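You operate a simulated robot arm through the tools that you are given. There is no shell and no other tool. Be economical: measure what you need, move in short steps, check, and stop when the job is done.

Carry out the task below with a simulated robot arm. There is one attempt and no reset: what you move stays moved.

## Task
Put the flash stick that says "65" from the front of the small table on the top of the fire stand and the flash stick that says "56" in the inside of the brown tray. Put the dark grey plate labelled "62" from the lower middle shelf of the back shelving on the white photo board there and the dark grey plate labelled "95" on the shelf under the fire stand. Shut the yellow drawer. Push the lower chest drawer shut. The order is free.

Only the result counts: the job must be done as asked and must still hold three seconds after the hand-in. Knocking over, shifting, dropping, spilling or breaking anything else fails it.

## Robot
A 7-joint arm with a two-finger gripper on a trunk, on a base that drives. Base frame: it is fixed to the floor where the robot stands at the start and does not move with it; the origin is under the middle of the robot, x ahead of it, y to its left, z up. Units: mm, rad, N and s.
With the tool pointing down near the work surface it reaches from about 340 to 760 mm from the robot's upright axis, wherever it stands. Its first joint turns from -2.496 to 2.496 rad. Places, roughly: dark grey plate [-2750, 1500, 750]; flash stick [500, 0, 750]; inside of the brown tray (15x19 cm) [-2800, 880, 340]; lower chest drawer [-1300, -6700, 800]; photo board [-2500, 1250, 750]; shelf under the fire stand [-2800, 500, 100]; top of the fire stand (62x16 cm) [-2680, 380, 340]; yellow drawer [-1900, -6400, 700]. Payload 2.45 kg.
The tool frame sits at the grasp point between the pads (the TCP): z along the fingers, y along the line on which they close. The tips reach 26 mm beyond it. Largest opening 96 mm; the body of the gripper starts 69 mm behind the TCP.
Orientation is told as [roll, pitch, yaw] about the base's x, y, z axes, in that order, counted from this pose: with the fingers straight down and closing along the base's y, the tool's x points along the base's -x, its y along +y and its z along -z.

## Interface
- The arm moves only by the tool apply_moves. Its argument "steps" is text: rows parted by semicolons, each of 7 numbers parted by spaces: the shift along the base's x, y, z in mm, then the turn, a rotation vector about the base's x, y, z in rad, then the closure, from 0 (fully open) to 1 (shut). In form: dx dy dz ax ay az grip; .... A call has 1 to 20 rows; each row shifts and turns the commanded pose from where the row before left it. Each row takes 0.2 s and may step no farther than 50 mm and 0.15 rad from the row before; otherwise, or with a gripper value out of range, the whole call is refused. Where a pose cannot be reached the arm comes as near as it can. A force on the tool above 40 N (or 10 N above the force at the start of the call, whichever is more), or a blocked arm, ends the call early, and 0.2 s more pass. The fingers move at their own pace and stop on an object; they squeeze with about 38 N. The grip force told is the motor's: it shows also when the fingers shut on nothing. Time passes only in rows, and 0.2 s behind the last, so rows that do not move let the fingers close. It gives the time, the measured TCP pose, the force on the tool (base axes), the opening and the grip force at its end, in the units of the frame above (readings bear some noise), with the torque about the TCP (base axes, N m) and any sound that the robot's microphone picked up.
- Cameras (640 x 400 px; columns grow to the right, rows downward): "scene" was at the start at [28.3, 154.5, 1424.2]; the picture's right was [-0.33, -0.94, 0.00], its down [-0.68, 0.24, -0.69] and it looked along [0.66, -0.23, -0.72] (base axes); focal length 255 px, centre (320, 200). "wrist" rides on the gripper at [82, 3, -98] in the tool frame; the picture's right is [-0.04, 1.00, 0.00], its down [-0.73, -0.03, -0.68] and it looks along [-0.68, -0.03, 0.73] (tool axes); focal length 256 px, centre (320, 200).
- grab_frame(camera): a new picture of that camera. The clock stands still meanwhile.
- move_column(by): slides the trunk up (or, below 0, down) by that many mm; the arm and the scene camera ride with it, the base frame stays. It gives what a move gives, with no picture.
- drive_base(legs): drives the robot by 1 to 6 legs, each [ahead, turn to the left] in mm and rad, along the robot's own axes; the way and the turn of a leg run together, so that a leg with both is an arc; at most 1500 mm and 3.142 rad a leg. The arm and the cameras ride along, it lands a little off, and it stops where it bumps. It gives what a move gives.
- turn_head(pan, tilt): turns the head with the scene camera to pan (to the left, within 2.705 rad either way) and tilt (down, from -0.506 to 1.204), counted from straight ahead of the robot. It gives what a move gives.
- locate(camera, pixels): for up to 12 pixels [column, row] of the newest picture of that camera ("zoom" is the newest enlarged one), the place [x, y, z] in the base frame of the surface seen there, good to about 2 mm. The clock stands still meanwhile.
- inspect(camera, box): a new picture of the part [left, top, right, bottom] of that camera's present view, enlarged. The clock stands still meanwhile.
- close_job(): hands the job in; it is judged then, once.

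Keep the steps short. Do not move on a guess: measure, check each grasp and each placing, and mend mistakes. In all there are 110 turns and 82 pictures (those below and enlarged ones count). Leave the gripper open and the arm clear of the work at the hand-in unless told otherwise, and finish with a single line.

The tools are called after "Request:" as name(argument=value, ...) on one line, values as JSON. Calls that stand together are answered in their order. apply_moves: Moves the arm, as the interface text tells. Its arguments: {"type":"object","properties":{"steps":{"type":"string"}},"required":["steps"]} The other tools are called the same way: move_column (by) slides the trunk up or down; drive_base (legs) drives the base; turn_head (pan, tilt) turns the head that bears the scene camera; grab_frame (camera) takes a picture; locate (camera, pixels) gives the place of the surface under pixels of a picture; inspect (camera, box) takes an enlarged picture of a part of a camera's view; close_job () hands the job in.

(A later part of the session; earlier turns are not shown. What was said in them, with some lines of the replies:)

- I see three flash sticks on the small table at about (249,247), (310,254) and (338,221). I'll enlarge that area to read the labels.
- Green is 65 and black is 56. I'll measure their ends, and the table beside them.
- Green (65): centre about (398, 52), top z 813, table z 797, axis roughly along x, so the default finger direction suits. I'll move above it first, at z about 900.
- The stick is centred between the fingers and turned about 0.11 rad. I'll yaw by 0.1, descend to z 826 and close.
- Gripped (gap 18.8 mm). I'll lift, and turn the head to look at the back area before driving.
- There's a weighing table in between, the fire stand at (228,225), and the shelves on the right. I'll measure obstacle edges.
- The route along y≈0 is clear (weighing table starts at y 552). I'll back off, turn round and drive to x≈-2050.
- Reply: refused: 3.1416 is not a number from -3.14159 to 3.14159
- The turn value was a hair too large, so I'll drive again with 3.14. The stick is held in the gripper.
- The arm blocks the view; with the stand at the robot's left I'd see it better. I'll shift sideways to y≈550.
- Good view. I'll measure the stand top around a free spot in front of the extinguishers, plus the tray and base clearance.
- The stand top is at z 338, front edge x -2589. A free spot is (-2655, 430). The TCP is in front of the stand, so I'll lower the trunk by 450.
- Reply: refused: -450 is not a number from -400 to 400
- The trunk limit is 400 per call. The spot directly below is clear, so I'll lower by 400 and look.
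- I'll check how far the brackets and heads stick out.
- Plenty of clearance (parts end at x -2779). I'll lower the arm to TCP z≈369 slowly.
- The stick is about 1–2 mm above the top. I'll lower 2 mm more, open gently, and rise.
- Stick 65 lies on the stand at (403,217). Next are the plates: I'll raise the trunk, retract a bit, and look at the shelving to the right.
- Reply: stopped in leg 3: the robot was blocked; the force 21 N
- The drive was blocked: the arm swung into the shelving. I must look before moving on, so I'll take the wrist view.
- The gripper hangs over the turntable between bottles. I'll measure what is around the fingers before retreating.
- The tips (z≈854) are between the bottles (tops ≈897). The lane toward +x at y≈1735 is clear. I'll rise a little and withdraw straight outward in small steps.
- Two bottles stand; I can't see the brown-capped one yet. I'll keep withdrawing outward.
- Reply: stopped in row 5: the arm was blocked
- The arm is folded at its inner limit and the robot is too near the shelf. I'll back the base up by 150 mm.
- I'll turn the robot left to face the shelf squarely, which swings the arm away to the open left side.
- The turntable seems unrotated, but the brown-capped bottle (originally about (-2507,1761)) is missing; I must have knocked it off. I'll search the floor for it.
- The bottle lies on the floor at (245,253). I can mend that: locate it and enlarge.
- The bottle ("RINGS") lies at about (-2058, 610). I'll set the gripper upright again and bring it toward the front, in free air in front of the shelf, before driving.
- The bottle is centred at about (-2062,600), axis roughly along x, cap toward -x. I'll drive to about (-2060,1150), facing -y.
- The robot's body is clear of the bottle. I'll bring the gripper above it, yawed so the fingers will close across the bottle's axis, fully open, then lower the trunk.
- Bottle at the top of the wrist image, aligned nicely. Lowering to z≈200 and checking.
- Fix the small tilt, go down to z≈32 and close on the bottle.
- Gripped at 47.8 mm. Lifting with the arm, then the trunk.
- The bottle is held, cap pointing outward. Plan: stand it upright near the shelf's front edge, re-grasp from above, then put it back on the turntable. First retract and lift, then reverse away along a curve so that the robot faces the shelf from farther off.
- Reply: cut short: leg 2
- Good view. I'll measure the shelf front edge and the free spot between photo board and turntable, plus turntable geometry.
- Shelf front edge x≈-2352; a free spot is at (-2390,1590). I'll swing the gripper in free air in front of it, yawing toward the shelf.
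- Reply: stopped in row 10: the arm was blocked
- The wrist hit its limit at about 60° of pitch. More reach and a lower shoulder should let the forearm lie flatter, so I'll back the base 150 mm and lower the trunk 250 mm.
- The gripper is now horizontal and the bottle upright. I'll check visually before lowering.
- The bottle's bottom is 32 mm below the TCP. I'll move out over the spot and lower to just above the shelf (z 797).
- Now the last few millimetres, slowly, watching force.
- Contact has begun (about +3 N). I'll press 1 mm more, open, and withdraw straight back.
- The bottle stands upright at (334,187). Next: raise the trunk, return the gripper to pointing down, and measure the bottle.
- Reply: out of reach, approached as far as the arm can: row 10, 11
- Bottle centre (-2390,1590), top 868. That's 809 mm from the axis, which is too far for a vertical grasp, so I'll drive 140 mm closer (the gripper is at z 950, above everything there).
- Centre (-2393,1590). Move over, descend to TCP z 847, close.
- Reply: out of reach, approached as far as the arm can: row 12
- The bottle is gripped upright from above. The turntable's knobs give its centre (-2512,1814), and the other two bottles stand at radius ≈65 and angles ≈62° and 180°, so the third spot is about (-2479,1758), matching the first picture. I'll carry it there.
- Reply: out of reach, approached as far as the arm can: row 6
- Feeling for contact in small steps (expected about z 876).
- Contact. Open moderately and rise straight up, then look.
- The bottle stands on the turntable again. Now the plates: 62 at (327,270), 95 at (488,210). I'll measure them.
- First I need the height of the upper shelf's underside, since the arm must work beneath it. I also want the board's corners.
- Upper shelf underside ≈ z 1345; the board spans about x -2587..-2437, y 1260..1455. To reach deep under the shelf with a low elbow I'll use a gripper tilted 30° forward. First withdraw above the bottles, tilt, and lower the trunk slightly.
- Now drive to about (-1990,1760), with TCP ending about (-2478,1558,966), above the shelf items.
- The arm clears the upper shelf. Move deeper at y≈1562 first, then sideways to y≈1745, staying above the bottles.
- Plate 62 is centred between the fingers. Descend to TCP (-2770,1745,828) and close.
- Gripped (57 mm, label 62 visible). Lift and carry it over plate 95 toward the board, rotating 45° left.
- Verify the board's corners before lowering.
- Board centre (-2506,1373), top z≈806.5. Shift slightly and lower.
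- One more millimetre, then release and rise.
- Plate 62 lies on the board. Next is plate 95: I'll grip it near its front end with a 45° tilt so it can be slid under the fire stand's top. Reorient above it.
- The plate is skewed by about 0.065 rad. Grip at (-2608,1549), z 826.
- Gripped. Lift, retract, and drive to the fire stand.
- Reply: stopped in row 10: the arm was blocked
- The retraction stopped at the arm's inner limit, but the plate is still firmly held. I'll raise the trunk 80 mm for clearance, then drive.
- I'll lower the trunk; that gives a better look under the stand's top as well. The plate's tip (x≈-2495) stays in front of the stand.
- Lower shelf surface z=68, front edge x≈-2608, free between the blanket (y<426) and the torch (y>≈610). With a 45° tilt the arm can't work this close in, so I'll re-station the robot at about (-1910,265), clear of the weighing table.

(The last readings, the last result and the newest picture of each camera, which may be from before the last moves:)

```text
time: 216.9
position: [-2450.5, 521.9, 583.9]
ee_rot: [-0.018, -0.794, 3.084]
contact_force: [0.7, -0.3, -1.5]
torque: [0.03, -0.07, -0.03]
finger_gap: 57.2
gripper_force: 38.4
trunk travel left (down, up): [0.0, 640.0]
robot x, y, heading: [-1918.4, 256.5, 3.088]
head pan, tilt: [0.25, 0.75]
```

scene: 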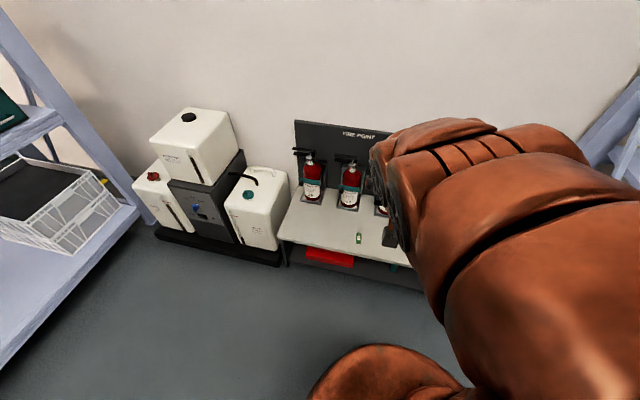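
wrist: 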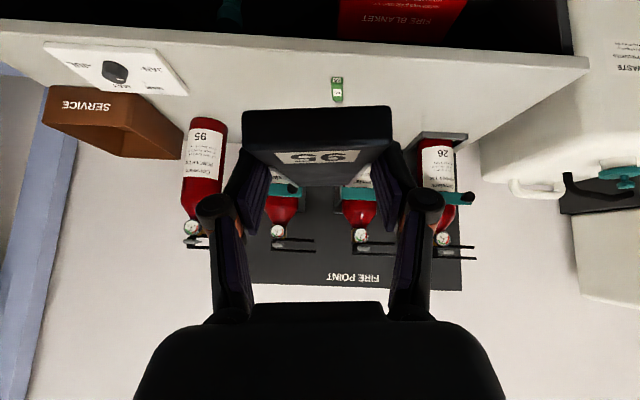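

Tilt is right (0.794). Straighten yaw, keep the tip clear of the stand, and lower to z≈112.

Request:
apply_moves(steps="10 -8 -30 0 0.005 0.057 1; 6 0 -45 0 0 0 1; 0 0 -45 0 0 0 1; 0 0 -45 0 0 0 1; 0 0 -45 0 0 0 1; 0 0 -45 0 0 0 1; 0 0 -45 0 0 0 1; 0 0 -45 0 0 0 1; 0 0 -45 0 0 0 1; 0 0 -45 0 0 0 1; 0 0 -36 0 0 0 1; 0 0 0 0 0 0 1")

Request:
grab_frame(camera="wrist")

```text
time: 219.5
position: [-2435.0, 515.9, 113.7]
ee_rot: [-0.015, -0.8, 3.14]
contact_force: [0.2, 0.0, -1.9]
torque: [0.03, -0.07, 0.02]
finger_gap: 57.2
gripper_force: 37.9
trunk travel left (down, up): [0.0, 640.0]
robot x, y, heading: [-1915.1, 251.0, 3.086]
head pan, tilt: [0.25, 0.75]
```

```text
25 pictures are left
```

wrist: 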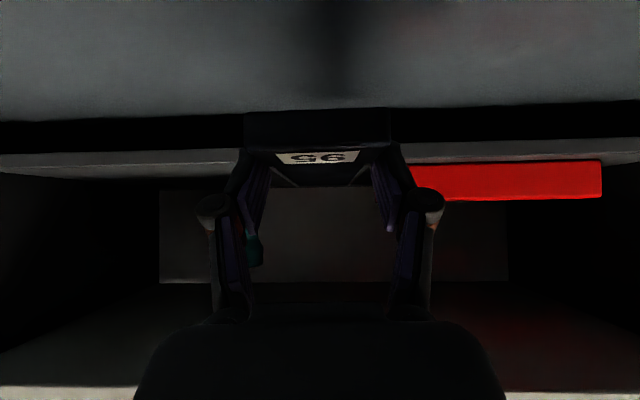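

Request:
locate(camera="wrist", pixels=[[254, 262], [256, 240], [460, 180], [200, 155], [290, 195], [340, 195], [180, 165], [300, 390]])

```text
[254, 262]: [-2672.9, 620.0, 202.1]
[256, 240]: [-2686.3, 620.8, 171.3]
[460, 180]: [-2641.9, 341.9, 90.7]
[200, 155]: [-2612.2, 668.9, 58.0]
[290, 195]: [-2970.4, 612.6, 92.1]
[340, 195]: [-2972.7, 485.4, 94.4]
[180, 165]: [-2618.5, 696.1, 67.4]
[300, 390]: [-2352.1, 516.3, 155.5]
```

Gap is fine (blanket ≤426, torch ≥620, my TCP y 516). Drive forward 130 mm with the plate entering, then extend the arm.

Request:
drive_base(legs=[[130, 0]])

Request:
apply_moves(steps="-35 -2 0 0 0 0 1; -35 -1 0 0 0 0 1; -35 0 0 0 0 0 1; -30 0 0 0 0 0 1; 0 0 0 0 0 0 1")

```text
time: 220.8
position: [-2567.2, 520.3, 113.6]
ee_rot: [-0.015, -0.799, -3.139]
contact_force: [0.3, 1.0, -1.9]
torque: [0.02, -0.08, -0.02]
finger_gap: 57.2
gripper_force: 38.2
trunk travel left (down, up): [0.0, 640.0]
robot x, y, heading: [-2045.0, 261.4, 3.089]
head pan, tilt: [0.25, 0.75]
```

```text
time: 222.0
position: [-2704.7, 517.9, 115.4]
ee_rot: [-0.016, -0.8, -3.142]
contact_force: [0.0, 0.2, -2.7]
torque: [-0.01, -0.05, 0.01]
finger_gap: 57.3
gripper_force: 37.9
trunk travel left (down, up): [0.0, 640.0]
robot x, y, heading: [-2047.6, 264.4, 3.09]
head pan, tilt: [0.25, 0.75]
```

Now lower to about z 99, with small steps at the end.

Request:
apply_moves(steps="0 0 -8 0 -0.01 0 1; 0 0 -5 0 0 0 1; 0 0 -2 0 0 0 1; 0 0 0 0 0 0 1")

```text
time: 223.0
position: [-2703.3, 517.5, 99.5]
ee_rot: [-0.017, -0.789, -3.142]
contact_force: [-0.5, -0.9, -1.5]
torque: [0.0, -0.1, -0.01]
finger_gap: 57.3
gripper_force: 37.9
trunk travel left (down, up): [0.0, 640.0]
robot x, y, heading: [-2045.0, 260.9, 3.091]
head pan, tilt: [0.25, 0.75]
```

Request:
apply_moves(steps="0 0 -1.5 0 0 0 1; 0 0 0 0 0 0 1; 0 0 0 0 0 0 0.5; 0 0 0 0 0 0 0.25; 0 0 0 0 0 0 0.25; 8 0 8 0 0 0 0.25; 20 0 15 0 0 0 0.25; 40 0 5 0 0 0 0.25; 45 0 0 0 0 0 0.25; 45 0 0 0 0 0 0.25; 45 0 0 0 0 0 0.25; 0 0 0 0 0 0 0.25")

Request:
grab_frame(camera="wrist")

```text
time: 225.6
position: [-2496.9, 518.0, 127.5]
ee_rot: [-0.015, -0.788, -3.143]
contact_force: [-0.1, 0.4, -0.3]
torque: [0.03, -0.04, 0.0]
finger_gap: 72.1
gripper_force: 0.1
trunk travel left (down, up): [0.0, 640.0]
robot x, y, heading: [-2045.3, 264.4, 3.09]
head pan, tilt: [0.25, 0.75]
```

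```text
24 pictures are left
```

wrist: 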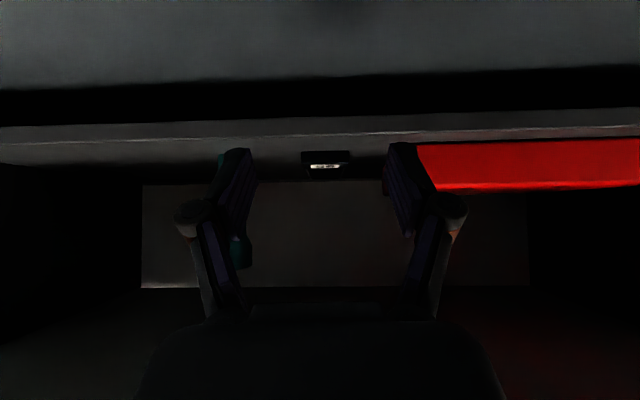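

Plate 95 lies on the lower shelf at (325,158). Back the gripper up and raise, set the tool upright, and go fetch stick 56.

Request:
apply_moves(steps="20 0 30 0 0 0 0.25; 0 0 48 0 0 0 0.25; 0 0 48 0 0 0 0.25; 0 0 48 0 0 0 0.25; 0 0 48 0 0 0 0.25; 0 0 48 0 0 0 0.25; 0 0 48 0 0 0 0.25; 0 -35 30 0 -0.131 0 0.25; 0 -35 0 0 -0.131 0 0.25; 0 -35 0 0 -0.131 0 0.25; 0 -35 0 0 -0.131 0 0.25; 0 -35 0 0 -0.131 0 0.25; 0 -35 0 0 -0.131 0 0.25; 0 -30 0 0 0 0 0.25; 0 0 0 0 0 0 0.25")

Request:
move_column(by=400)

Request:
move_column(by=75)

Request:
drive_base(legs=[[0, 3.061], [1500, 0], [505, 0], [0, 0.132]])

Request:
grab_frame(camera="wrist")

```text
time: 228.8
position: [-2482.3, 297.4, 474.5]
ee_rot: [-0.017, -0.003, -3.14]
contact_force: [-1.2, -0.3, 0.3]
torque: [-0.04, -0.02, 0.02]
finger_gap: 71.9
gripper_force: 0.1
out of reach, approached as far as the arm can: row 2
trunk travel left (down, up): [0.0, 640.0]
robot x, y, heading: [-2048.6, 260.3, 3.09]
head pan, tilt: [0.25, 0.75]
```

```text
time: 232.7
position: [-2481.6, 298.9, 874.7]
ee_rot: [-0.016, -0.002, -3.142]
contact_force: [0.6, 1.0, -0.1]
torque: [-0.01, 0.0, 0.04]
finger_gap: 71.9
gripper_force: 0.2
trunk travel left (down, up): [-400.0, 240.0]
robot x, y, heading: [-2044.3, 265.3, 3.089]
head pan, tilt: [0.25, 0.75]
```

```text
time: 233.8
position: [-2484.1, 298.4, 950.9]
ee_rot: [-0.015, -0.002, -3.142]
contact_force: [0.5, -0.2, -0.4]
torque: [0.03, 0.01, 0.0]
finger_gap: 72.4
gripper_force: 0.1
trunk travel left (down, up): [-475.0, 165.0]
robot x, y, heading: [-2044.7, 261.0, 3.091]
head pan, tilt: [0.25, 0.75]
```

```text
time: 251.5
position: [369.0, -96.2, 950.6]
ee_rot: [-0.014, -0.004, 0.019]
contact_force: [-0.5, 0.2, 0.3]
torque: [0.01, -0.03, -0.02]
finger_gap: 72.0
gripper_force: 0.1
trunk travel left (down, up): [-475.0, 165.0]
robot x, y, heading: [-65.5, -67.6, -0.031]
head pan, tilt: [0.25, 0.75]
```

```text
23 pictures are left
```

wrist: 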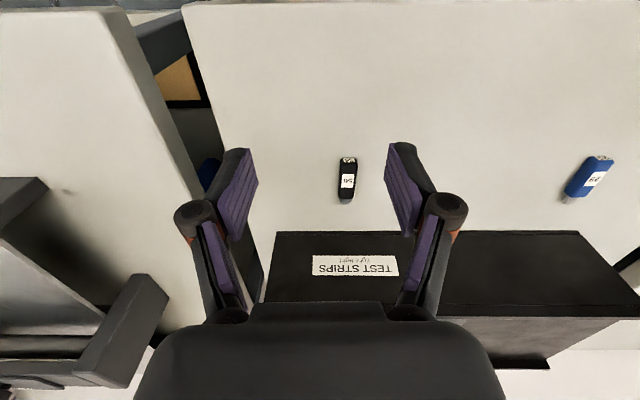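

Request:
locate(camera="wrist", pixels=[[348, 163], [347, 190], [348, 178], [345, 200], [340, 232], [330, 250], [300, 300]])

```text
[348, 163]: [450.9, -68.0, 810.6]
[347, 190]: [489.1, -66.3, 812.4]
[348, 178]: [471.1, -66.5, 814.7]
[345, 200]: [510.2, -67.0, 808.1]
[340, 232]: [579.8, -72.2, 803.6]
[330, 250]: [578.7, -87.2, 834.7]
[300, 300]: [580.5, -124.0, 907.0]
```

Grip at (471,-67), z 826.

Request:
apply_moves(steps="34 10 -10 0 0 -0.03 0.3; 34 10 -10 0 0 0 0.3; 34 9 -15 0 0 0 0.3; 0 0 -40 0 0 0 0.3; 0 0 -35 0 0 0 0.3; 0 0 -14 0 0 0 0.3; 0 0 0 0 0 0 0.3; 0 0 0 0 0 0 1; 0 0 0 0 0 0 1; 0 0 0 0 0 0 1; 0 0 0 0 0 0 1; 0 0 0 0 0 0 1")

```text
time: 254.1
position: [471.9, -66.6, 827.7]
ee_rot: [-0.015, -0.003, -0.009]
contact_force: [1.0, 2.9, 7.9]
torque: [0.15, -0.03, -0.02]
finger_gap: 18.6
gripper_force: 37.8
trunk travel left (down, up): [-475.0, 165.0]
robot x, y, heading: [-67.1, -67.7, -0.029]
head pan, tilt: [0.25, 0.75]
```

Gripped (18.6 mm). Lift, retract, and drive to about (-2150,570) near the tray.

Request:
apply_moves(steps="0 0 30 0 0 0 1; 0 0 45 0 0 0 1; -20 0 45 0 0 0 1; -35 0 15 0 0 0 1; -40 0 0 0 0 0 1; 0 0 0 0 0 0 1")

Request:
drive_base(legs=[[-550, 0], [0, 3.14], [1284, 0], [0, -1.156], [640, 0], [0, 1.188]])

Request:
turn_head(pan=-0.1, tilt=0.9)

Request:
grab_frame(camera="wrist")

```text
time: 255.5
position: [375.3, -66.4, 960.5]
ee_rot: [-0.017, -0.004, -0.012]
contact_force: [-0.9, 0.5, -0.6]
torque: [0.03, 0.0, -0.02]
finger_gap: 18.5
gripper_force: 38.4
trunk travel left (down, up): [-475.0, 165.0]
robot x, y, heading: [-66.5, -68.8, -0.031]
head pan, tilt: [0.25, 0.75]
```

```text
time: 281.0
position: [-2570.3, 569.3, 959.8]
ee_rot: [-0.015, -0.002, -3.115]
contact_force: [0.4, -0.2, 0.3]
torque: [0.03, 0.01, 0.01]
finger_gap: 18.4
gripper_force: 38.1
trunk travel left (down, up): [-475.0, 165.0]
robot x, y, heading: [-2129.6, 586.0, -3.134]
head pan, tilt: [0.25, 0.75]
```

```text
time: 281.8
position: [-2569.4, 571.0, 960.1]
ee_rot: [-0.015, -0.004, -3.116]
contact_force: [-0.8, 0.2, -0.5]
torque: [0.0, -0.03, 0.01]
finger_gap: 18.3
gripper_force: 37.8
trunk travel left (down, up): [-475.0, 165.0]
robot x, y, heading: [-2128.9, 588.8, -3.134]
head pan, tilt: [-0.099, 0.901]
```

```text
22 pictures are left
```

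wrist: 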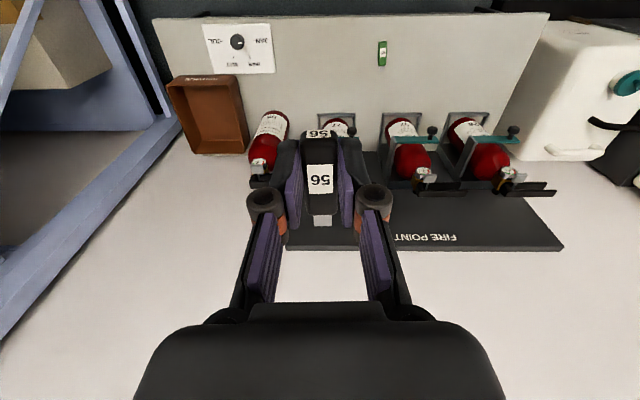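

Stick 56 held. Measure the tray (at (210,110)) and the loose extinguisher next to it.

Request:
locate(camera="wrist", pixels=[[172, 86], [235, 78], [247, 135], [192, 152], [210, 112], [200, 125], [220, 100], [262, 165], [258, 178], [275, 118], [180, 115], [245, 110]])

```text
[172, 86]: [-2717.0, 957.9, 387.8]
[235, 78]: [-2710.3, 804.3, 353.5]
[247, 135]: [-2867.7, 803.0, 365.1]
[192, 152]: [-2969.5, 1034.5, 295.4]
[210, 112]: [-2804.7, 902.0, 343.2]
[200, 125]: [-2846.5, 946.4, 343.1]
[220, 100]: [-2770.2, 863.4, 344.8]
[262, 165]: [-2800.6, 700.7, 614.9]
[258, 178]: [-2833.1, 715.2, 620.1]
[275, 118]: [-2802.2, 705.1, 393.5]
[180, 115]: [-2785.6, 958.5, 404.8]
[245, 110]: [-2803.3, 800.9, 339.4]
```

Tray floor z 343, rim ≈405, centre (-2803,882). Move above it at z 960, then lower the trunk.

Request:
apply_moves(steps="-24 35 0 0 0 0 1; -24 35 0 0 0 0 1; -24 35 0 0 0 0 1; -24 35 0 0 0 0 1; -24 35 0 0 0 0 1; -24 35 0 0 0 0 1; -24 35 0 0 0 0 1; -24 35 0 0 0 0 1; -26 34 0 0 0 0 1; 0 0 0 0 0 0 1")

Request:
move_column(by=-400)

Request:
grab_frame(camera="wrist")

```text
time: 284.0
position: [-2788.0, 884.5, 958.9]
ee_rot: [-0.016, -0.002, -3.114]
contact_force: [0.7, -0.2, -0.5]
torque: [-0.03, 0.04, 0.01]
finger_gap: 18.5
gripper_force: 37.7
trunk travel left (down, up): [-475.0, 165.0]
robot x, y, heading: [-2129.3, 585.3, -3.134]
head pan, tilt: [-0.099, 0.901]
```

```text
time: 287.9
position: [-2788.3, 884.9, 560.5]
ee_rot: [-0.018, -0.003, -3.115]
contact_force: [0.4, -0.4, -0.1]
torque: [0.0, 0.0, -0.01]
finger_gap: 18.5
gripper_force: 38.4
trunk travel left (down, up): [-75.0, 565.0]
robot x, y, heading: [-2130.8, 587.6, -3.135]
head pan, tilt: [-0.099, 0.901]
```

```text
21 pictures are left
```

wrist: 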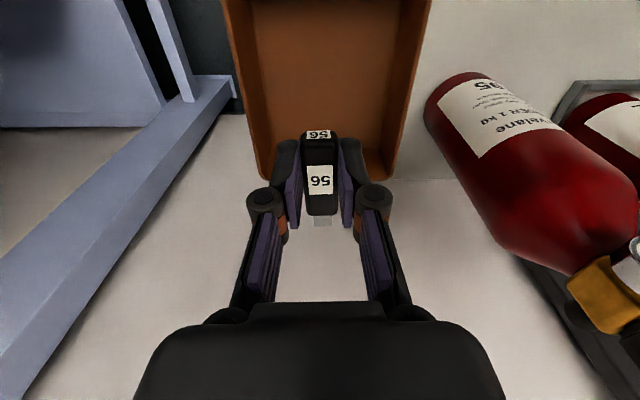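

Aligned over the tray with clearance to the extinguisher. Lower to z≈374.

Request:
apply_moves(steps="0 0 -40 0 0 0 1; 0 0 -40 0 0 0 1; 0 0 -40 0 0 0 1; 0 0 -35 0 0 0 1; 0 0 -22 0 0 0 1; 0 0 -8 0 0 0 1; 0 0 0 0 0 0 1")

```text
time: 289.4
position: [-2787.6, 885.7, 374.9]
ee_rot: [-0.014, -0.004, -3.115]
contact_force: [0.9, -0.5, 0.8]
torque: [-0.01, 0.01, -0.02]
finger_gap: 18.5
gripper_force: 38.1
trunk travel left (down, up): [-75.0, 565.0]
robot x, y, heading: [-2125.8, 586.9, -3.14]
head pan, tilt: [-0.099, 0.901]
```

Request:
apply_moves(steps="0 0 -2 0 0 0 1; 0 0 0 0 0 0 1; 0 0 0 0 0 0 0.7; 0 0 0 0 0 0 0.5; 0 0 0 0 0 0 0.5; 0 0 30 0 0 0 0.5; 0 0 45 0 0 0 0.5; 0 0 45 0 0 0 0.5; 0 0 45 0 0 0 0.5; 0 0 0 0 0 0 0.5")

Request:
grab_frame(camera="wrist")

```text
time: 291.6
position: [-2788.6, 887.2, 537.9]
ee_rot: [-0.017, -0.004, -3.117]
contact_force: [0.3, -0.5, 0.1]
torque: [0.03, -0.01, 0.01]
finger_gap: 48.2
gripper_force: 0.1
trunk travel left (down, up): [-75.0, 565.0]
robot x, y, heading: [-2129.5, 589.0, -3.138]
head pan, tilt: [-0.099, 0.901]
```

```text
20 pictures are left
```

wrist: 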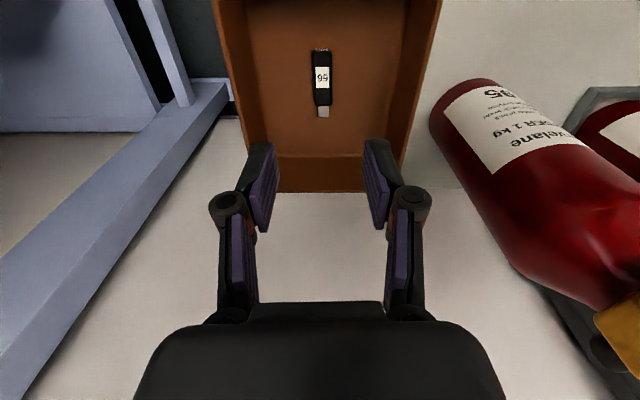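

Stick 56 lies in the tray. Raise the trunk, retract, turn to face -y and look toward the drawers.

Request:
move_column(by=400)

Request:
apply_moves(steps="26 -32 0 0 0 0 0.5; 26 -32 0 0 0 0 0.5; 26 -32 0 0 0 0 0.5; 26 -32 0 0 0 0 0.5; 26 -32 0 0 0 0 0.5; 26 -32 0 0 0 0 0.5; 26 -32 0 0 0 0 0.5; 26 -32 0 0 0 0 0.5; 26 -32 0 0 0 0 0.5; 0 0 0 0 0 0 1")

Request:
drive_base(legs=[[0, 1.571]])

Request:
turn_head(pan=0.3, tilt=0.25)

Request:
grab_frame(camera="scene")

```text
time: 295.5
position: [-2789.2, 885.5, 938.2]
ee_rot: [-0.016, -0.002, -3.117]
contact_force: [0.4, -0.8, -0.2]
torque: [0.02, -0.05, 0.0]
finger_gap: 47.9
gripper_force: 0.0
trunk travel left (down, up): [-475.0, 165.0]
robot x, y, heading: [-2128.8, 594.3, -3.138]
head pan, tilt: [-0.099, 0.901]
```

```text
time: 297.7
position: [-2553.9, 597.6, 937.3]
ee_rot: [-0.016, -0.004, -3.115]
contact_force: [0.7, 0.4, 0.1]
torque: [0.02, 0.0, -0.05]
finger_gap: 12.0
gripper_force: 2.0
trunk travel left (down, up): [-475.0, 165.0]
robot x, y, heading: [-2129.2, 588.7, -3.139]
head pan, tilt: [-0.099, 0.901]
```

```text
time: 301.9
position: [-2137.2, 162.6, 937.9]
ee_rot: [-0.017, -0.003, -1.544]
contact_force: [-0.1, 0.6, 0.3]
torque: [-0.02, 0.0, 0.03]
finger_gap: 0.2
gripper_force: 28.7
trunk travel left (down, up): [-475.0, 165.0]
robot x, y, heading: [-2126.5, 587.9, -1.561]
head pan, tilt: [-0.099, 0.901]
```

```text
time: 302.9
position: [-2137.8, 162.6, 937.4]
ee_rot: [-0.015, -0.003, -1.543]
contact_force: [-0.2, -0.6, 0.2]
torque: [0.0, -0.02, 0.02]
finger_gap: 0.0
gripper_force: 28.3
trunk travel left (down, up): [-475.0, 165.0]
robot x, y, heading: [-2129.4, 590.2, -1.561]
head pan, tilt: [0.3, 0.25]
```

```text
19 pictures are left
```

scene: 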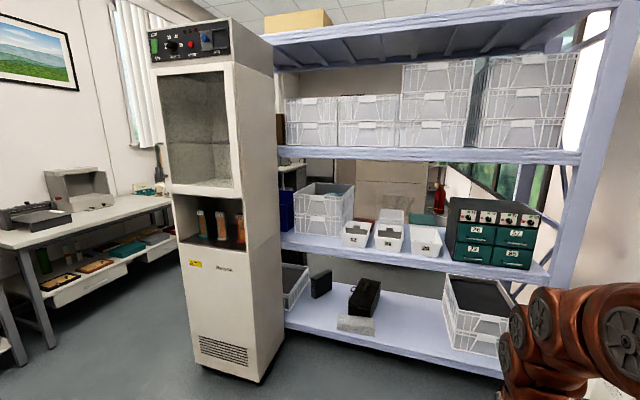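

Request:
locate(camera="scene", pixels=[[196, 358], [255, 382], [140, 300], [180, 225], [50, 345], [165, 262], [90, 320], [130, 380], [505, 370], [152, 235]])

Request:
inspect(camera="scene", box=[0, 150, 200, 350])

```text
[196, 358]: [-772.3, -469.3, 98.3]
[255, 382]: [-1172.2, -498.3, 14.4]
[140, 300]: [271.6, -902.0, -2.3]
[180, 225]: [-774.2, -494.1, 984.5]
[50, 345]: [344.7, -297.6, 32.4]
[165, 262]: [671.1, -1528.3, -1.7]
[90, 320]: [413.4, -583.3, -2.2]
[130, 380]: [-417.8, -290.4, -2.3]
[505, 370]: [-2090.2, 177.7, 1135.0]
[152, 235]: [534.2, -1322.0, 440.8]
```

```text
2.00 times, centred on (100, 250) of scene
```

zoom: 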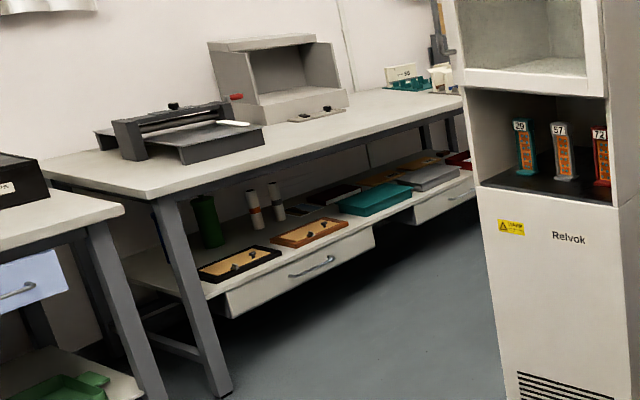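

A cabinet (x -1172..-772, y≈-500) and a shelf divide the room; the passage lies between x -772 and the bench at x 345. I'll drive via (-1700,0), (-250,0) and then south.

Request:
drive_base(legs=[[0, 0.619], [729, 0], [0, 0.942], [1450, 0], [0, -1.571], [1300, 0]])

Request:
turn_head(pan=-0.15, tilt=0.2)

Request:
grab_frame(camera="scene")

```text
time: 327.6
position: [-175.8, -1700.8, 937.9]
ee_rot: [-0.017, -0.004, -1.505]
contact_force: [0.5, -0.9, 0.0]
torque: [-0.01, 0.01, 0.01]
finger_gap: 0.0
gripper_force: 28.7
trunk travel left (down, up): [-475.0, 165.0]
robot x, y, heading: [-183.5, -1277.1, -1.525]
head pan, tilt: [0.3, 0.25]
```

```text
time: 328.5
position: [-174.8, -1701.3, 936.5]
ee_rot: [-0.015, -0.003, -1.504]
contact_force: [0.6, 0.5, -0.5]
torque: [0.01, 0.01, -0.02]
finger_gap: 0.0
gripper_force: 28.9
trunk travel left (down, up): [-475.0, 165.0]
robot x, y, heading: [-185.1, -1275.1, -1.525]
head pan, tilt: [-0.15, 0.201]
```

```text
17 pictures are left
```

scene: 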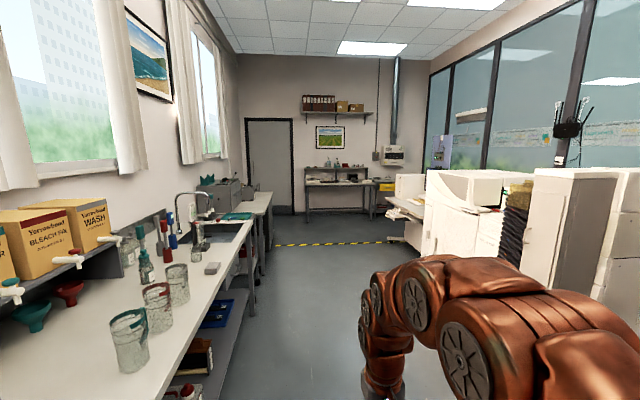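

The drawers should be at the far end (yellow patch at (386,186)). Measure corridor edges and enlarge the far end.

Request:
locate(camera="scene", pixels=[[386, 187], [340, 184], [275, 243], [405, 243], [390, 245], [308, 222], [400, 215], [250, 275], [190, 370], [425, 262], [440, 200], [372, 225]])

Request:
inspect(camera="scene", box=[280, 140, 440, 240])

```text
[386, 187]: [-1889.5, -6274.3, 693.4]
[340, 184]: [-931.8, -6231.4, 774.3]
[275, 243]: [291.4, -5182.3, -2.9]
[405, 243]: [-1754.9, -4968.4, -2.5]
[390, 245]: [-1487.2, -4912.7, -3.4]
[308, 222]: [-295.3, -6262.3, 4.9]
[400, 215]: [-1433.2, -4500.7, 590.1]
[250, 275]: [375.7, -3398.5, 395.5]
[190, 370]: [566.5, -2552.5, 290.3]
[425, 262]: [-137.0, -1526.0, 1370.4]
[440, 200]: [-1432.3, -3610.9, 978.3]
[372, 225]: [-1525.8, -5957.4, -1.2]
```

```text
4.00 times, centred on (360, 190) of scene
```

zoom: 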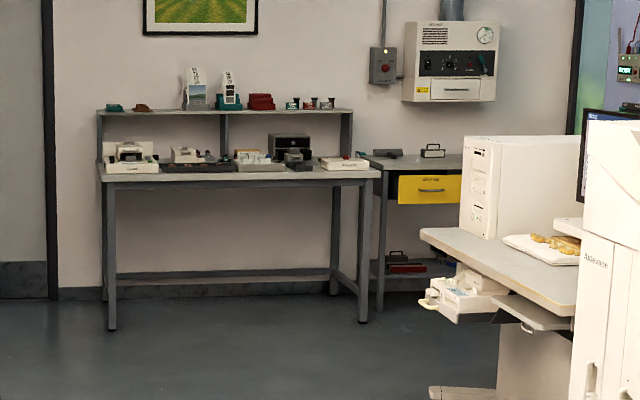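

Yellow drawer front at about (-1890,-6274,693); the chest stands on the bench. I'll drive down the corridor to about (-1350,-5500), facing -y.

Request:
drive_base(legs=[[0, -0.183], [1500, 0], [1500, 0], [758, 0], [0, -0.778], [820, 0]])

Request:
drive_base(legs=[[0, 0.915]])

Request:
turn_head(pan=-0.3, tilt=0.55)

Request:
grab_frame(camera="scene")

```text
time: 353.4
position: [-1676.0, -5763.8, 936.9]
ee_rot: [-0.016, -0.005, -2.443]
contact_force: [0.0, -0.2, 0.9]
torque: [-0.01, 0.0, 0.02]
finger_gap: 0.0
gripper_force: 29.1
trunk travel left (down, up): [-475.0, 165.0]
robot x, y, heading: [-1333.2, -5507.4, -2.466]
head pan, tilt: [-0.15, 0.201]
```

```text
time: 356.1
position: [-1339.6, -5931.5, 938.0]
ee_rot: [-0.014, -0.005, -1.532]
contact_force: [1.1, -0.7, 0.0]
torque: [0.01, 0.03, 0.0]
finger_gap: 0.0
gripper_force: 28.3
trunk travel left (down, up): [-475.0, 165.0]
robot x, y, heading: [-1334.1, -5507.1, -1.552]
head pan, tilt: [-0.15, 0.201]
```

```text
time: 356.9
position: [-1339.0, -5932.0, 937.6]
ee_rot: [-0.015, -0.004, -1.531]
contact_force: [0.1, -0.4, -0.7]
torque: [0.02, 0.01, 0.01]
finger_gap: 0.1
gripper_force: 28.7
trunk travel left (down, up): [-475.0, 165.0]
robot x, y, heading: [-1336.9, -5506.2, -1.547]
head pan, tilt: [-0.3, 0.55]
```

```text
15 pictures are left
```

scene: 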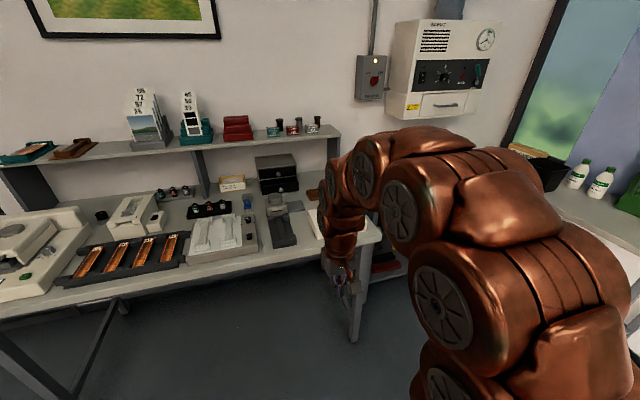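

The little black chest is at (277,172). I'll enlarge it and measure.

Request:
inspect(camera="scene", box=[224, 140, 336, 210])

Request:
locate(camera="zoom", pixels=[[320, 290], [225, 230], [400, 210], [315, 250], [320, 195], [310, 120], [180, 160], [260, 250], [395, 250], [300, 130], [430, 150], [345, 320]])

```text
5.71 times, centred on (280, 175) of scene
```

zoom: 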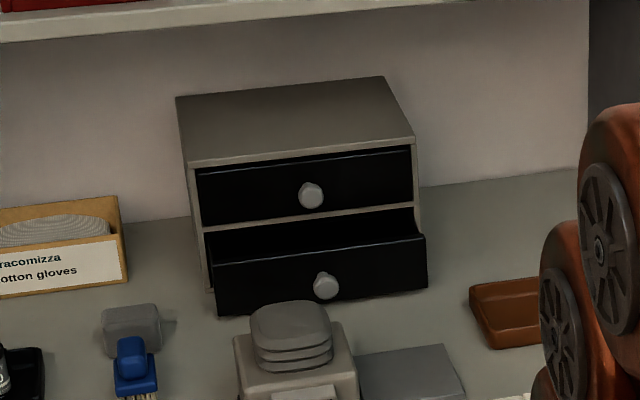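

```text
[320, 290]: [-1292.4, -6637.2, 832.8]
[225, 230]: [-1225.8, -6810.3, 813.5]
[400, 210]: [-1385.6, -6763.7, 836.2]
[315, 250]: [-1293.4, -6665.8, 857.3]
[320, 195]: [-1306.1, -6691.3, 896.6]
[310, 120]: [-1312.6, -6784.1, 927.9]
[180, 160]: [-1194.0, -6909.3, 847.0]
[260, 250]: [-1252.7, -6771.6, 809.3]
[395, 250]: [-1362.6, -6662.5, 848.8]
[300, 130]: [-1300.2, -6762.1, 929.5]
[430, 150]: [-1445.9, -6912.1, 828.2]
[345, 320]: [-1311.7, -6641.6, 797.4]
```

Request:
locate(camera="scene", pixels=[[230, 149], [320, 137], [275, 196], [280, 210], [290, 235], [300, 215], [330, 180], [240, 240], [340, 240], [245, 205]])

Request:
locate(camera="zoom", pixels=[[290, 315], [250, 350], [345, 345], [290, 350], [415, 270], [220, 300], [325, 275], [140, 315]])

```text
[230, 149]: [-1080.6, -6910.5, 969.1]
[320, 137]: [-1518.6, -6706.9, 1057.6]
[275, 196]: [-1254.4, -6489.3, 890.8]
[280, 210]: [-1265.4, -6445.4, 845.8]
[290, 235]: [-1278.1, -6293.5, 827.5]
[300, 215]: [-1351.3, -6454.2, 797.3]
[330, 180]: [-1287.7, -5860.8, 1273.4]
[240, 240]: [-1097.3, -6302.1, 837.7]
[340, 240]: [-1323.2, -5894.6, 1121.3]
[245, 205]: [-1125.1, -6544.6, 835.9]
```

```text
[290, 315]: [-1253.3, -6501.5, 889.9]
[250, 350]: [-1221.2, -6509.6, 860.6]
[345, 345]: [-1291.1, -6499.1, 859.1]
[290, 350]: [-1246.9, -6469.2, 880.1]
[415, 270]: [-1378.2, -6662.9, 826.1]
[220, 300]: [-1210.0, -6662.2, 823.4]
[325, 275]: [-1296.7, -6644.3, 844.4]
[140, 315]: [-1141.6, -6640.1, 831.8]
```

Lower drawer front is at y -6662 (knob -6637), upper drawer flush ≈ -6710. I'll push its plate at x≈-1345 (beside the knob and clear of the gadget at x>-1291) with closed fingers tilted 30° forward. First tilt, raise, and drive up.

Request:
apply_moves(steps="0 0 10 -0.131 0 -0.01 1; 0 0 10 -0.131 0 -0.01 1; 0 0 10 -0.131 0 -0.01 1; 0 0 10 -0.131 0 -0.01 1; 0 0 0 0 0 0 1")

Request:
drive_base(legs=[[400, 0]])

Request:
move_column(by=-60)

Request:
apply_moves(steps="-2 -40 5 0 0 0 1; -2 -40 5 0 0 0 1; -2 -40 5 0 0 0 1; -2 -40 5 0 0 0 1; -2 -40 5 0 0 0 1; 0 -40 5 0 0 0 1; 0 0 0 0 0 0 1")

Request:
grab_frame(camera="wrist")

```text
time: 358.1
position: [-1341.4, -5931.7, 977.5]
ee_rot: [-0.028, -0.528, -1.567]
contact_force: [-1.2, -0.1, 0.2]
torque: [0.02, 0.0, 0.0]
finger_gap: 0.0
gripper_force: 28.5
trunk travel left (down, up): [-475.0, 165.0]
robot x, y, heading: [-1336.4, -5505.9, -1.555]
head pan, tilt: [-0.3, 0.55]
```

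```text
time: 360.6
position: [-1335.6, -6331.3, 977.5]
ee_rot: [-0.027, -0.53, -1.572]
contact_force: [1.0, -0.2, 0.2]
torque: [-0.01, 0.01, 0.02]
finger_gap: 0.0
gripper_force: 28.2
trunk travel left (down, up): [-475.0, 165.0]
robot x, y, heading: [-1329.3, -5909.0, -1.554]
head pan, tilt: [-0.3, 0.55]
```

```text
time: 361.6
position: [-1334.8, -6331.6, 917.9]
ee_rot: [-0.026, -0.528, -1.572]
contact_force: [0.5, 0.3, 0.6]
torque: [0.0, 0.0, 0.0]
finger_gap: 0.1
gripper_force: 28.3
trunk travel left (down, up): [-415.0, 225.0]
robot x, y, heading: [-1325.7, -5905.5, -1.552]
head pan, tilt: [-0.3, 0.55]
```

```text
time: 363.2
position: [-1343.6, -6573.1, 948.3]
ee_rot: [-0.029, -0.529, -1.571]
contact_force: [-0.1, 0.2, -0.5]
torque: [0.0, 0.01, 0.01]
finger_gap: 0.1
gripper_force: 28.5
trunk travel left (down, up): [-415.0, 225.0]
robot x, y, heading: [-1329.0, -5907.0, -1.553]
head pan, tilt: [-0.3, 0.55]
```

```text
13 pictures are left
```

wrist: 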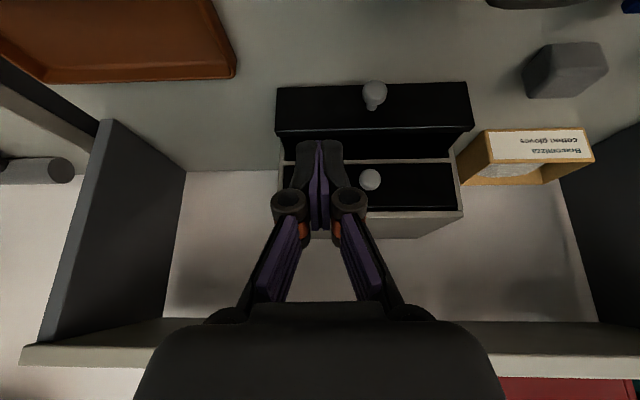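

Request:
locate(camera="wrist", pixels=[[310, 105], [310, 92], [440, 100], [372, 92], [400, 180], [440, 195], [285, 110], [230, 70], [285, 175]])

```text
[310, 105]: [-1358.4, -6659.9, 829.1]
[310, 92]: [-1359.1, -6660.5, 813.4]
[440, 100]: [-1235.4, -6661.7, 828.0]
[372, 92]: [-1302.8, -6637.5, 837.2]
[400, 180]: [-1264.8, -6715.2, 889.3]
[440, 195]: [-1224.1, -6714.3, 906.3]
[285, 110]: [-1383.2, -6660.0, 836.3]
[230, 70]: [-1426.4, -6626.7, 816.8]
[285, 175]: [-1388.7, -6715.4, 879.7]
```

Plate at y -6660; flush at -6715. Lower in front of the plate, then push 55 mm gently.

Request:
apply_moves(steps="0 -10 -35 0 0 0 1; 0 -15 -35 0 0 0 1; 0 -15 -27 0 0 0 1; 0 0 0 0 0 0 1; 0 -15 0 0 0 0 1; 0 -12 0 0 0 0 1; 0 -12 0 0 0 0 1; 0 -12 0 0 0 0 1; 0 -12 0 0 0 0 1; 0 -10 0 0 0 0 1; 0 0 0 0 0 0 1")

```text
time: 365.6
position: [-1344.9, -6685.6, 850.0]
ee_rot: [-0.028, -0.528, -1.569]
contact_force: [0.0, 0.1, -0.1]
torque: [0.01, 0.01, 0.01]
finger_gap: 0.1
gripper_force: 28.8
trunk travel left (down, up): [-415.0, 225.0]
robot x, y, heading: [-1327.0, -5902.0, -1.552]
head pan, tilt: [-0.3, 0.55]
```

Request:
apply_moves(steps="0 -3 0 0 0 0 1; 0 -3 0 0 0 0 1; 0 -2 0 0 0 0 1; 0 -2 0 0 0 0 1; 0 0 0 0 0 0 1")

Request:
grab_frame(camera="wrist")

```text
time: 366.8
position: [-1346.2, -6693.5, 850.4]
ee_rot: [-0.028, -0.526, -1.571]
contact_force: [-0.2, 19.6, 1.0]
torque: [0.28, 0.03, 0.0]
finger_gap: 6.2
gripper_force: 28.7
trunk travel left (down, up): [-415.0, 225.0]
robot x, y, heading: [-1334.2, -5906.6, -1.55]
head pan, tilt: [-0.3, 0.55]
```

```text
12 pictures are left
```

wrist: 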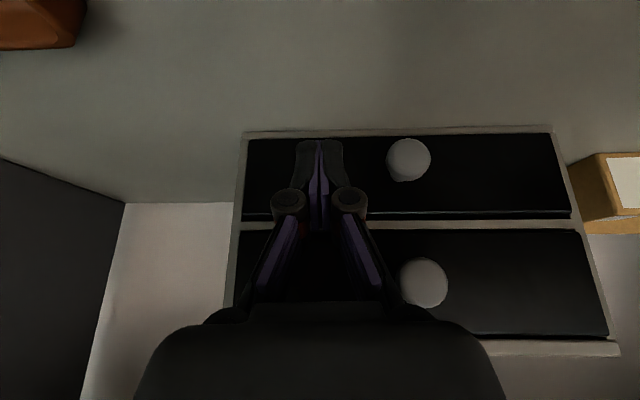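

Firm resistance (19.6 N): the drawer is at its stop and flush. Check faces, then back off.

Request:
locate(camera="wrist", pixels=[[500, 190], [480, 160], [500, 280], [270, 165], [350, 132]])

Request:
apply_moves(steps="0 15 0 0 0 0 1; 0 30 15 0 0 0 1; 0 40 30 0 0 0 1; 0 40 40 0 0 0 1; 0 45 10 0 0 0 1; 0 45 0 0 0 0 1; 0 45 0 0 0 0 1; 0 40 0 0 0 0 1; 0 0 0 0 0 0 1")

```text
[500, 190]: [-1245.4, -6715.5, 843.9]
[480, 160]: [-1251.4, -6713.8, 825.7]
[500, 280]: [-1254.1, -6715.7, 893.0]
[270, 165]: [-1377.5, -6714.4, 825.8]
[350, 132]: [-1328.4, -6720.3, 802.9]
```

```text
refused: row 4 steps farther than a row can; nothing moved
```

Both fronts are at y -6715: shut. I'll back off (smaller steps), reverse, and look at the yellow drawer.

Request:
apply_moves(steps="0 15 0 0 0 0 1; 0 30 15 0 0 0 1; 0 35 30 0 0 0 1; 0 30 35 0 0 0 1; 0 45 10 0 0 0 1; 0 45 0 0 0 0 1; 0 45 0 0 0 0 1; 0 40 0 0 0 0 1; 0 0 0 0 0 0 1")

Request:
drive_base(legs=[[-450, 0]])

Request:
turn_head(pan=-0.85, tilt=0.6)

Request:
grab_frame(camera="scene")

```text
time: 368.8
position: [-1342.9, -6409.2, 941.7]
ee_rot: [-0.028, -0.528, -1.573]
contact_force: [0.0, -0.9, -0.4]
torque: [0.01, -0.01, -0.03]
finger_gap: 0.0
gripper_force: 29.0
trunk travel left (down, up): [-415.0, 225.0]
robot x, y, heading: [-1329.2, -5905.8, -1.555]
head pan, tilt: [-0.3, 0.55]
```

```text
time: 371.6
position: [-1350.0, -5955.2, 940.2]
ee_rot: [-0.028, -0.527, -1.57]
contact_force: [0.4, -0.6, 0.9]
torque: [-0.02, -0.03, 0.01]
finger_gap: 0.0
gripper_force: 28.3
trunk travel left (down, up): [-415.0, 225.0]
robot x, y, heading: [-1334.5, -5451.3, -1.556]
head pan, tilt: [-0.3, 0.55]
```

```text
time: 372.6
position: [-1350.6, -5955.3, 940.0]
ee_rot: [-0.029, -0.526, -1.571]
contact_force: [-0.5, 0.1, 0.3]
torque: [0.03, -0.03, 0.01]
finger_gap: 0.4
gripper_force: 28.5
trunk travel left (down, up): [-415.0, 225.0]
robot x, y, heading: [-1335.6, -5447.0, -1.554]
head pan, tilt: [-0.85, 0.6]
```

```text
11 pictures are left
```

scene: 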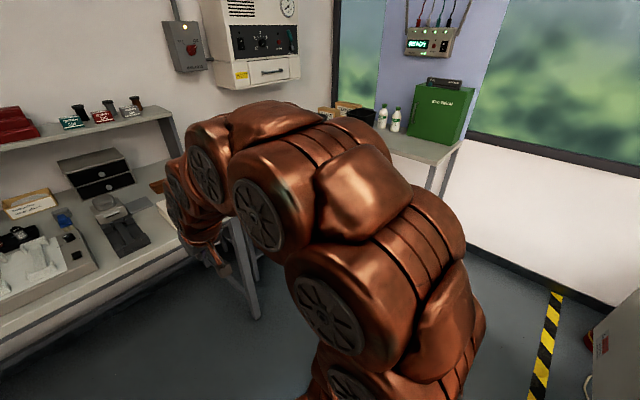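

Request:
locate(camera="scene", pixels=[[560, 240], [600, 340], [440, 150], [530, 380], [258, 310], [330, 105]])

```text
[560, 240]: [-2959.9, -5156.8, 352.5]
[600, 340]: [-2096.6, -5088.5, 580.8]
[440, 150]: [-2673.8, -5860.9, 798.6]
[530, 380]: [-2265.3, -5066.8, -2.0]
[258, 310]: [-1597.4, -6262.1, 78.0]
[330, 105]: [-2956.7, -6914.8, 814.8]
```

Free way (wall at x -2960). Move to about (-1960,-5600) so the drawer is visible at the robot's left.

Request:
drive_base(legs=[[0, -1.346], [643, 0], [0, 1.33]])

Request:
turn_head(pan=0.15, tilt=0.75)

Request:
grab_frame(camera="scene")

```text
time: 382.7
position: [-2003.2, -6108.4, 941.2]
ee_rot: [-0.029, -0.527, -1.616]
contact_force: [0.3, 0.0, -1.2]
torque: [-0.01, 0.0, 0.01]
finger_gap: 0.0
gripper_force: 28.8
trunk travel left (down, up): [-415.0, 225.0]
robot x, y, heading: [-1966.7, -5607.2, -1.603]
head pan, tilt: [-0.85, 0.6]
```

```text
time: 384.0
position: [-2003.5, -6109.3, 940.6]
ee_rot: [-0.029, -0.528, -1.615]
contact_force: [0.2, 0.5, -0.4]
torque: [-0.03, -0.02, 0.0]
finger_gap: 0.1
gripper_force: 28.7
trunk travel left (down, up): [-415.0, 225.0]
robot x, y, heading: [-1966.0, -5607.9, -1.604]
head pan, tilt: [0.15, 0.75]
```

```text
10 pictures are left
```

scene: 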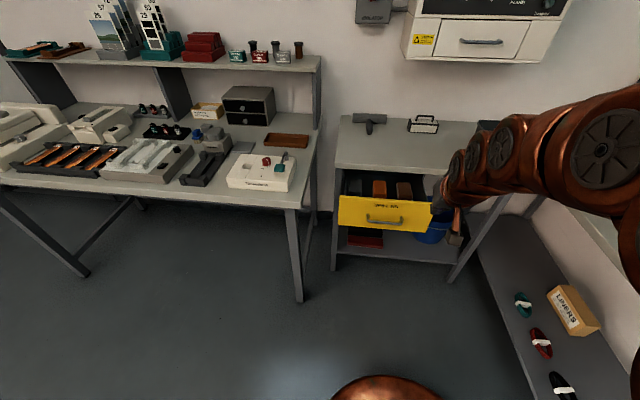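

Clear view of the open yellow drawer at (385,213). Measure its face, handle and the desk front.

Request:
locate(camera="scene", pixels=[[345, 222], [425, 225], [385, 205], [385, 222], [350, 205], [400, 206], [340, 166], [420, 170], [338, 185], [436, 178], [385, 230]])

Request:
inspect(camera="scene", box=[320, 150, 448, 250])

```text
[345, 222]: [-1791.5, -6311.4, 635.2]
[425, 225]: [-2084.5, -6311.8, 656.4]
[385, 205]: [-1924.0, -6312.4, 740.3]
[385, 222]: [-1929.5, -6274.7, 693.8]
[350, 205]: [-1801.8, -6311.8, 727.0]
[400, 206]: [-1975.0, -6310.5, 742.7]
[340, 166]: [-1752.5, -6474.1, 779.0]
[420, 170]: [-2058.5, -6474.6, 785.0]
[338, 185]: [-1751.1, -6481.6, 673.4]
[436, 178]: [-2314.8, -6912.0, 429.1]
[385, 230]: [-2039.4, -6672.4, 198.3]
```

```text
4.00 times, centred on (384, 200) of scene
```

zoom: 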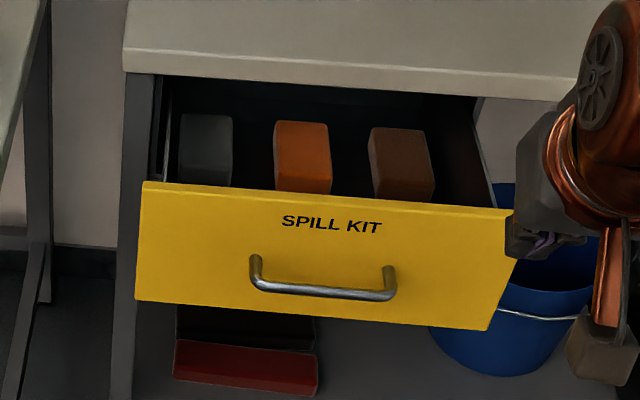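

Drawer face y -6312, x -1785..-2090, handle at z≈694; desk front y -6474. I'll drive 150 mm closer and push the plate above the handle at x≈-1935, z≈727.

Request:
drive_base(legs=[[150, 0]])

Request:
apply_moves(steps="25 5 0 0 0 0.02 1; 25 5 -20 0 0 0.02 1; 23 0 -35 0 0 0 1; 0 0 -40 0 0 0 1; 0 0 -40 0 0 0 1; 0 0 -40 0 0 0 1; 0 0 -20 0 0 0 1; 0 0 0 0 0 0 1")

Request:
grab_frame(camera="scene")

```text
time: 385.3
position: [-2008.2, -6258.8, 940.2]
ee_rot: [-0.028, -0.527, -1.616]
contact_force: [-0.3, -0.1, -0.2]
torque: [0.0, -0.01, -0.01]
finger_gap: 0.0
gripper_force: 28.6
trunk travel left (down, up): [-415.0, 225.0]
robot x, y, heading: [-1968.1, -5752.8, -1.598]
head pan, tilt: [0.15, 0.75]
```

```text
time: 387.1
position: [-1933.0, -6259.4, 748.5]
ee_rot: [-0.028, -0.523, -1.576]
contact_force: [0.4, -0.2, 0.3]
torque: [0.02, 0.0, -0.03]
finger_gap: 0.3
gripper_force: 28.2
out of reach, approached as far as the arm can: row 6, 7
trunk travel left (down, up): [-415.0, 225.0]
robot x, y, heading: [-1968.1, -5755.2, -1.601]
head pan, tilt: [0.15, 0.75]
```

```text
8 pictures are left
```

scene: 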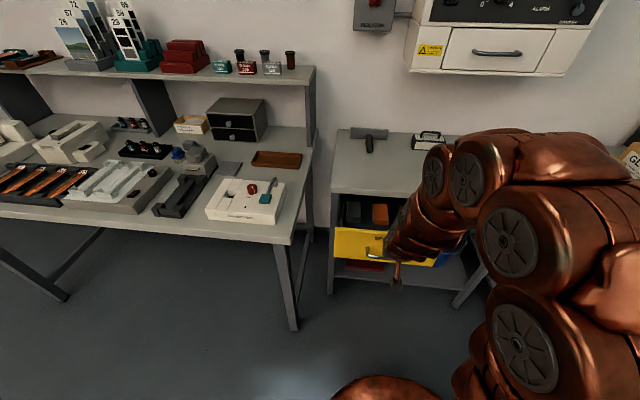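

In position: TCP z 748, tip at about z 720–732, overlapping the plate top (745) and above the handle. Push in steps.

Request:
apply_moves(steps="0 -15 -3 0 0 0 1; 0 -15 -2 0 0 0 1; 0 -15 0 0 0 0 1; 0 -15 0 0 0 0 1; 0 -15 0 0 0 0 1; 0 -15 0 0 0 0 1; 0 -15 0 0 0 0 1; 0 -15 0 0 0 0 1; 0 -15 0 0 0 0 1; 0 -15 0 0 0 0 1; 0 -15 0 0 0 0 1; 0 0 0 0 0 0 1")

Request:
inspect(camera="scene", box=[300, 120, 480, 280])

```text
time: 389.7
position: [-1933.5, -6424.5, 744.8]
ee_rot: [-0.029, -0.526, -1.578]
contact_force: [0.1, 0.2, -0.4]
torque: [0.0, 0.03, 0.01]
finger_gap: 0.0
gripper_force: 28.3
trunk travel left (down, up): [-415.0, 225.0]
robot x, y, heading: [-1973.8, -5755.7, -1.6]
head pan, tilt: [0.15, 0.75]
```

```text
2.50 times, centred on (390, 200) of scene
```

zoom: 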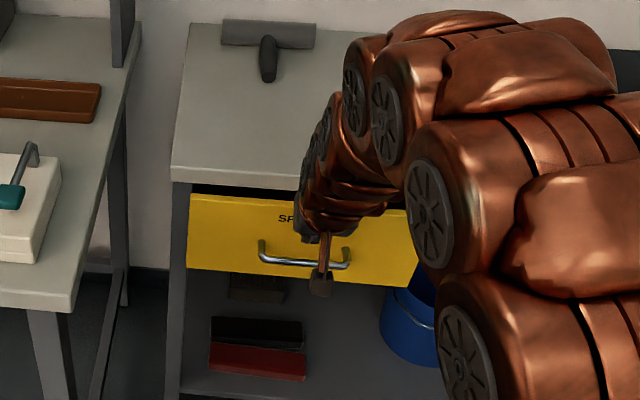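

The drawer is sliding in. Continue in small steps until it stops.

Request:
apply_moves(steps="0 -8 0 0 0 0 1; 0 -8 0 0 0 0 1; 0 -5 0 0 0 0 1; 0 -3 0 0 0 0 1; 0 -3 0 0 0 0 1; 0 0 0 0 0 0 1")

Request:
locate(camera="zoom", pixels=[[210, 225], [230, 260], [220, 180], [185, 250]])

```text
time: 391.1
position: [-1931.7, -6450.6, 745.6]
ee_rot: [-0.029, -0.528, -1.576]
contact_force: [0.2, -0.3, -0.1]
torque: [-0.02, -0.01, -0.03]
finger_gap: 0.0
gripper_force: 28.4
trunk travel left (down, up): [-415.0, 225.0]
robot x, y, heading: [-1972.6, -5756.5, -1.601]
head pan, tilt: [0.15, 0.75]
```

```text
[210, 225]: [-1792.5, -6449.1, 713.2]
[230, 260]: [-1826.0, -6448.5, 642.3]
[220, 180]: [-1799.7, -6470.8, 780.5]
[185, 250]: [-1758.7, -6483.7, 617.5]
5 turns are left
```

About 11 mm may remain. Push on in 2 mm steps, and take a view in the same turn.

Request:
apply_moves(steps="0 -2 0 0 0 0 1; 0 -2 0 0 0 0 1; 0 -2 0 0 0 0 1; 0 -2 0 0 0 0 1; 0 -2 0 0 0 0 1; 0 -2 0 0 0 0 1; 0 -2 0 0 0 0 1; 0 0 0 0 0 0 1")

Request:
inspect(camera="scene", box=[320, 160, 416, 256])

Request:
locate(camera="zoom", pixels=[[150, 300], [180, 330], [160, 180], [70, 300], [200, 240]])

```text
time: 392.8
position: [-1934.0, -6462.4, 744.8]
ee_rot: [-0.028, -0.523, -1.574]
contact_force: [0.0, 20.8, 11.0]
torque: [0.09, -0.03, 0.05]
finger_gap: 6.1
gripper_force: 28.2
trunk travel left (down, up): [-415.0, 225.0]
robot x, y, heading: [-1967.6, -5756.3, -1.6]
head pan, tilt: [0.15, 0.75]
stopped in row 8: the force on the tool passed its limit at 42 N (the readings are from after the stop); the commanded pose is now the measured one
```

```text
4.17 times, centred on (368, 208) of scene
```

zoom: 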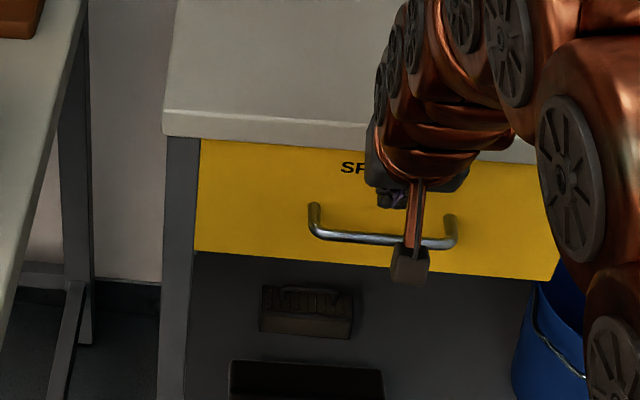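

```text
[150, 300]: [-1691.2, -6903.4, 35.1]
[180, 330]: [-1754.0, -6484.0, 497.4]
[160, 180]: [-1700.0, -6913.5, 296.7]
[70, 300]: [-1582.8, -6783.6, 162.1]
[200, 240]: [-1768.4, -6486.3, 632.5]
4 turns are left
```

The drawer is flush with the desk frame (y≈-6485) and at its stop. Back away, rise and open the gripper, with a final look.

Request:
apply_moves(steps="0 10 0 0 0 0 1; 0 30 5 0 0 0 1; 0 40 10 0 0 0 1; 0 40 20 0 0 0 1; 0 30 30 0 0 0 0.5; 0 20 35 0 0 0 0; 0 0 40 0 0 0 0; 0 0 40 0 0 0 0; 0 0 0 0 0 0 0; 0 0 0 0 0 0 0")

Request:
grab_frame(camera="scene")

Request:
locate(camera="scene", pixels=[[355, 212], [365, 205], [362, 190]])

```text
time: 395.0
position: [-1934.5, -6291.1, 922.3]
ee_rot: [-0.028, -0.521, -1.576]
contact_force: [0.0, -0.7, 0.7]
torque: [0.0, -0.01, 0.03]
finger_gap: 96.2
gripper_force: 0.0
trunk travel left (down, up): [-415.0, 225.0]
robot x, y, heading: [-1969.2, -5755.9, -1.599]
head pan, tilt: [0.15, 0.75]
```

```text
5 pictures are left
```

scene: 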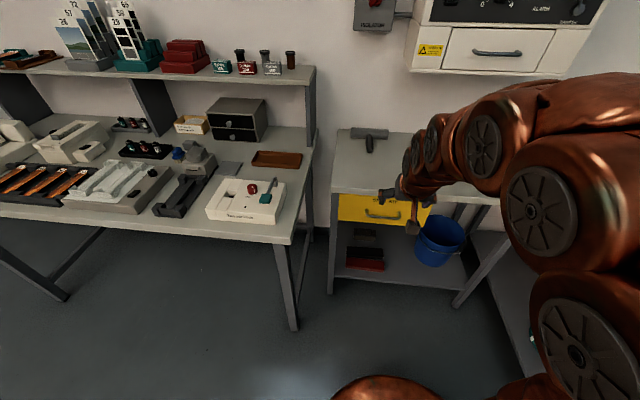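

```text
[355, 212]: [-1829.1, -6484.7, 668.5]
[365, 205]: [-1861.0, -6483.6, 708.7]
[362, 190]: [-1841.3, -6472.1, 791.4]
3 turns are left
```

Both drawers are shut, the gripper is open and the arm is clear. Handing in.

Request:
close_job()

```text
The job is handed in.
```

All six items are done and handed in, but I knocked the "RINGS" bottle off the shelf turntable onto the floor; I put it back upright at its spot as estimated from the first picture, so the no-knocking-over rule may still count against the job.
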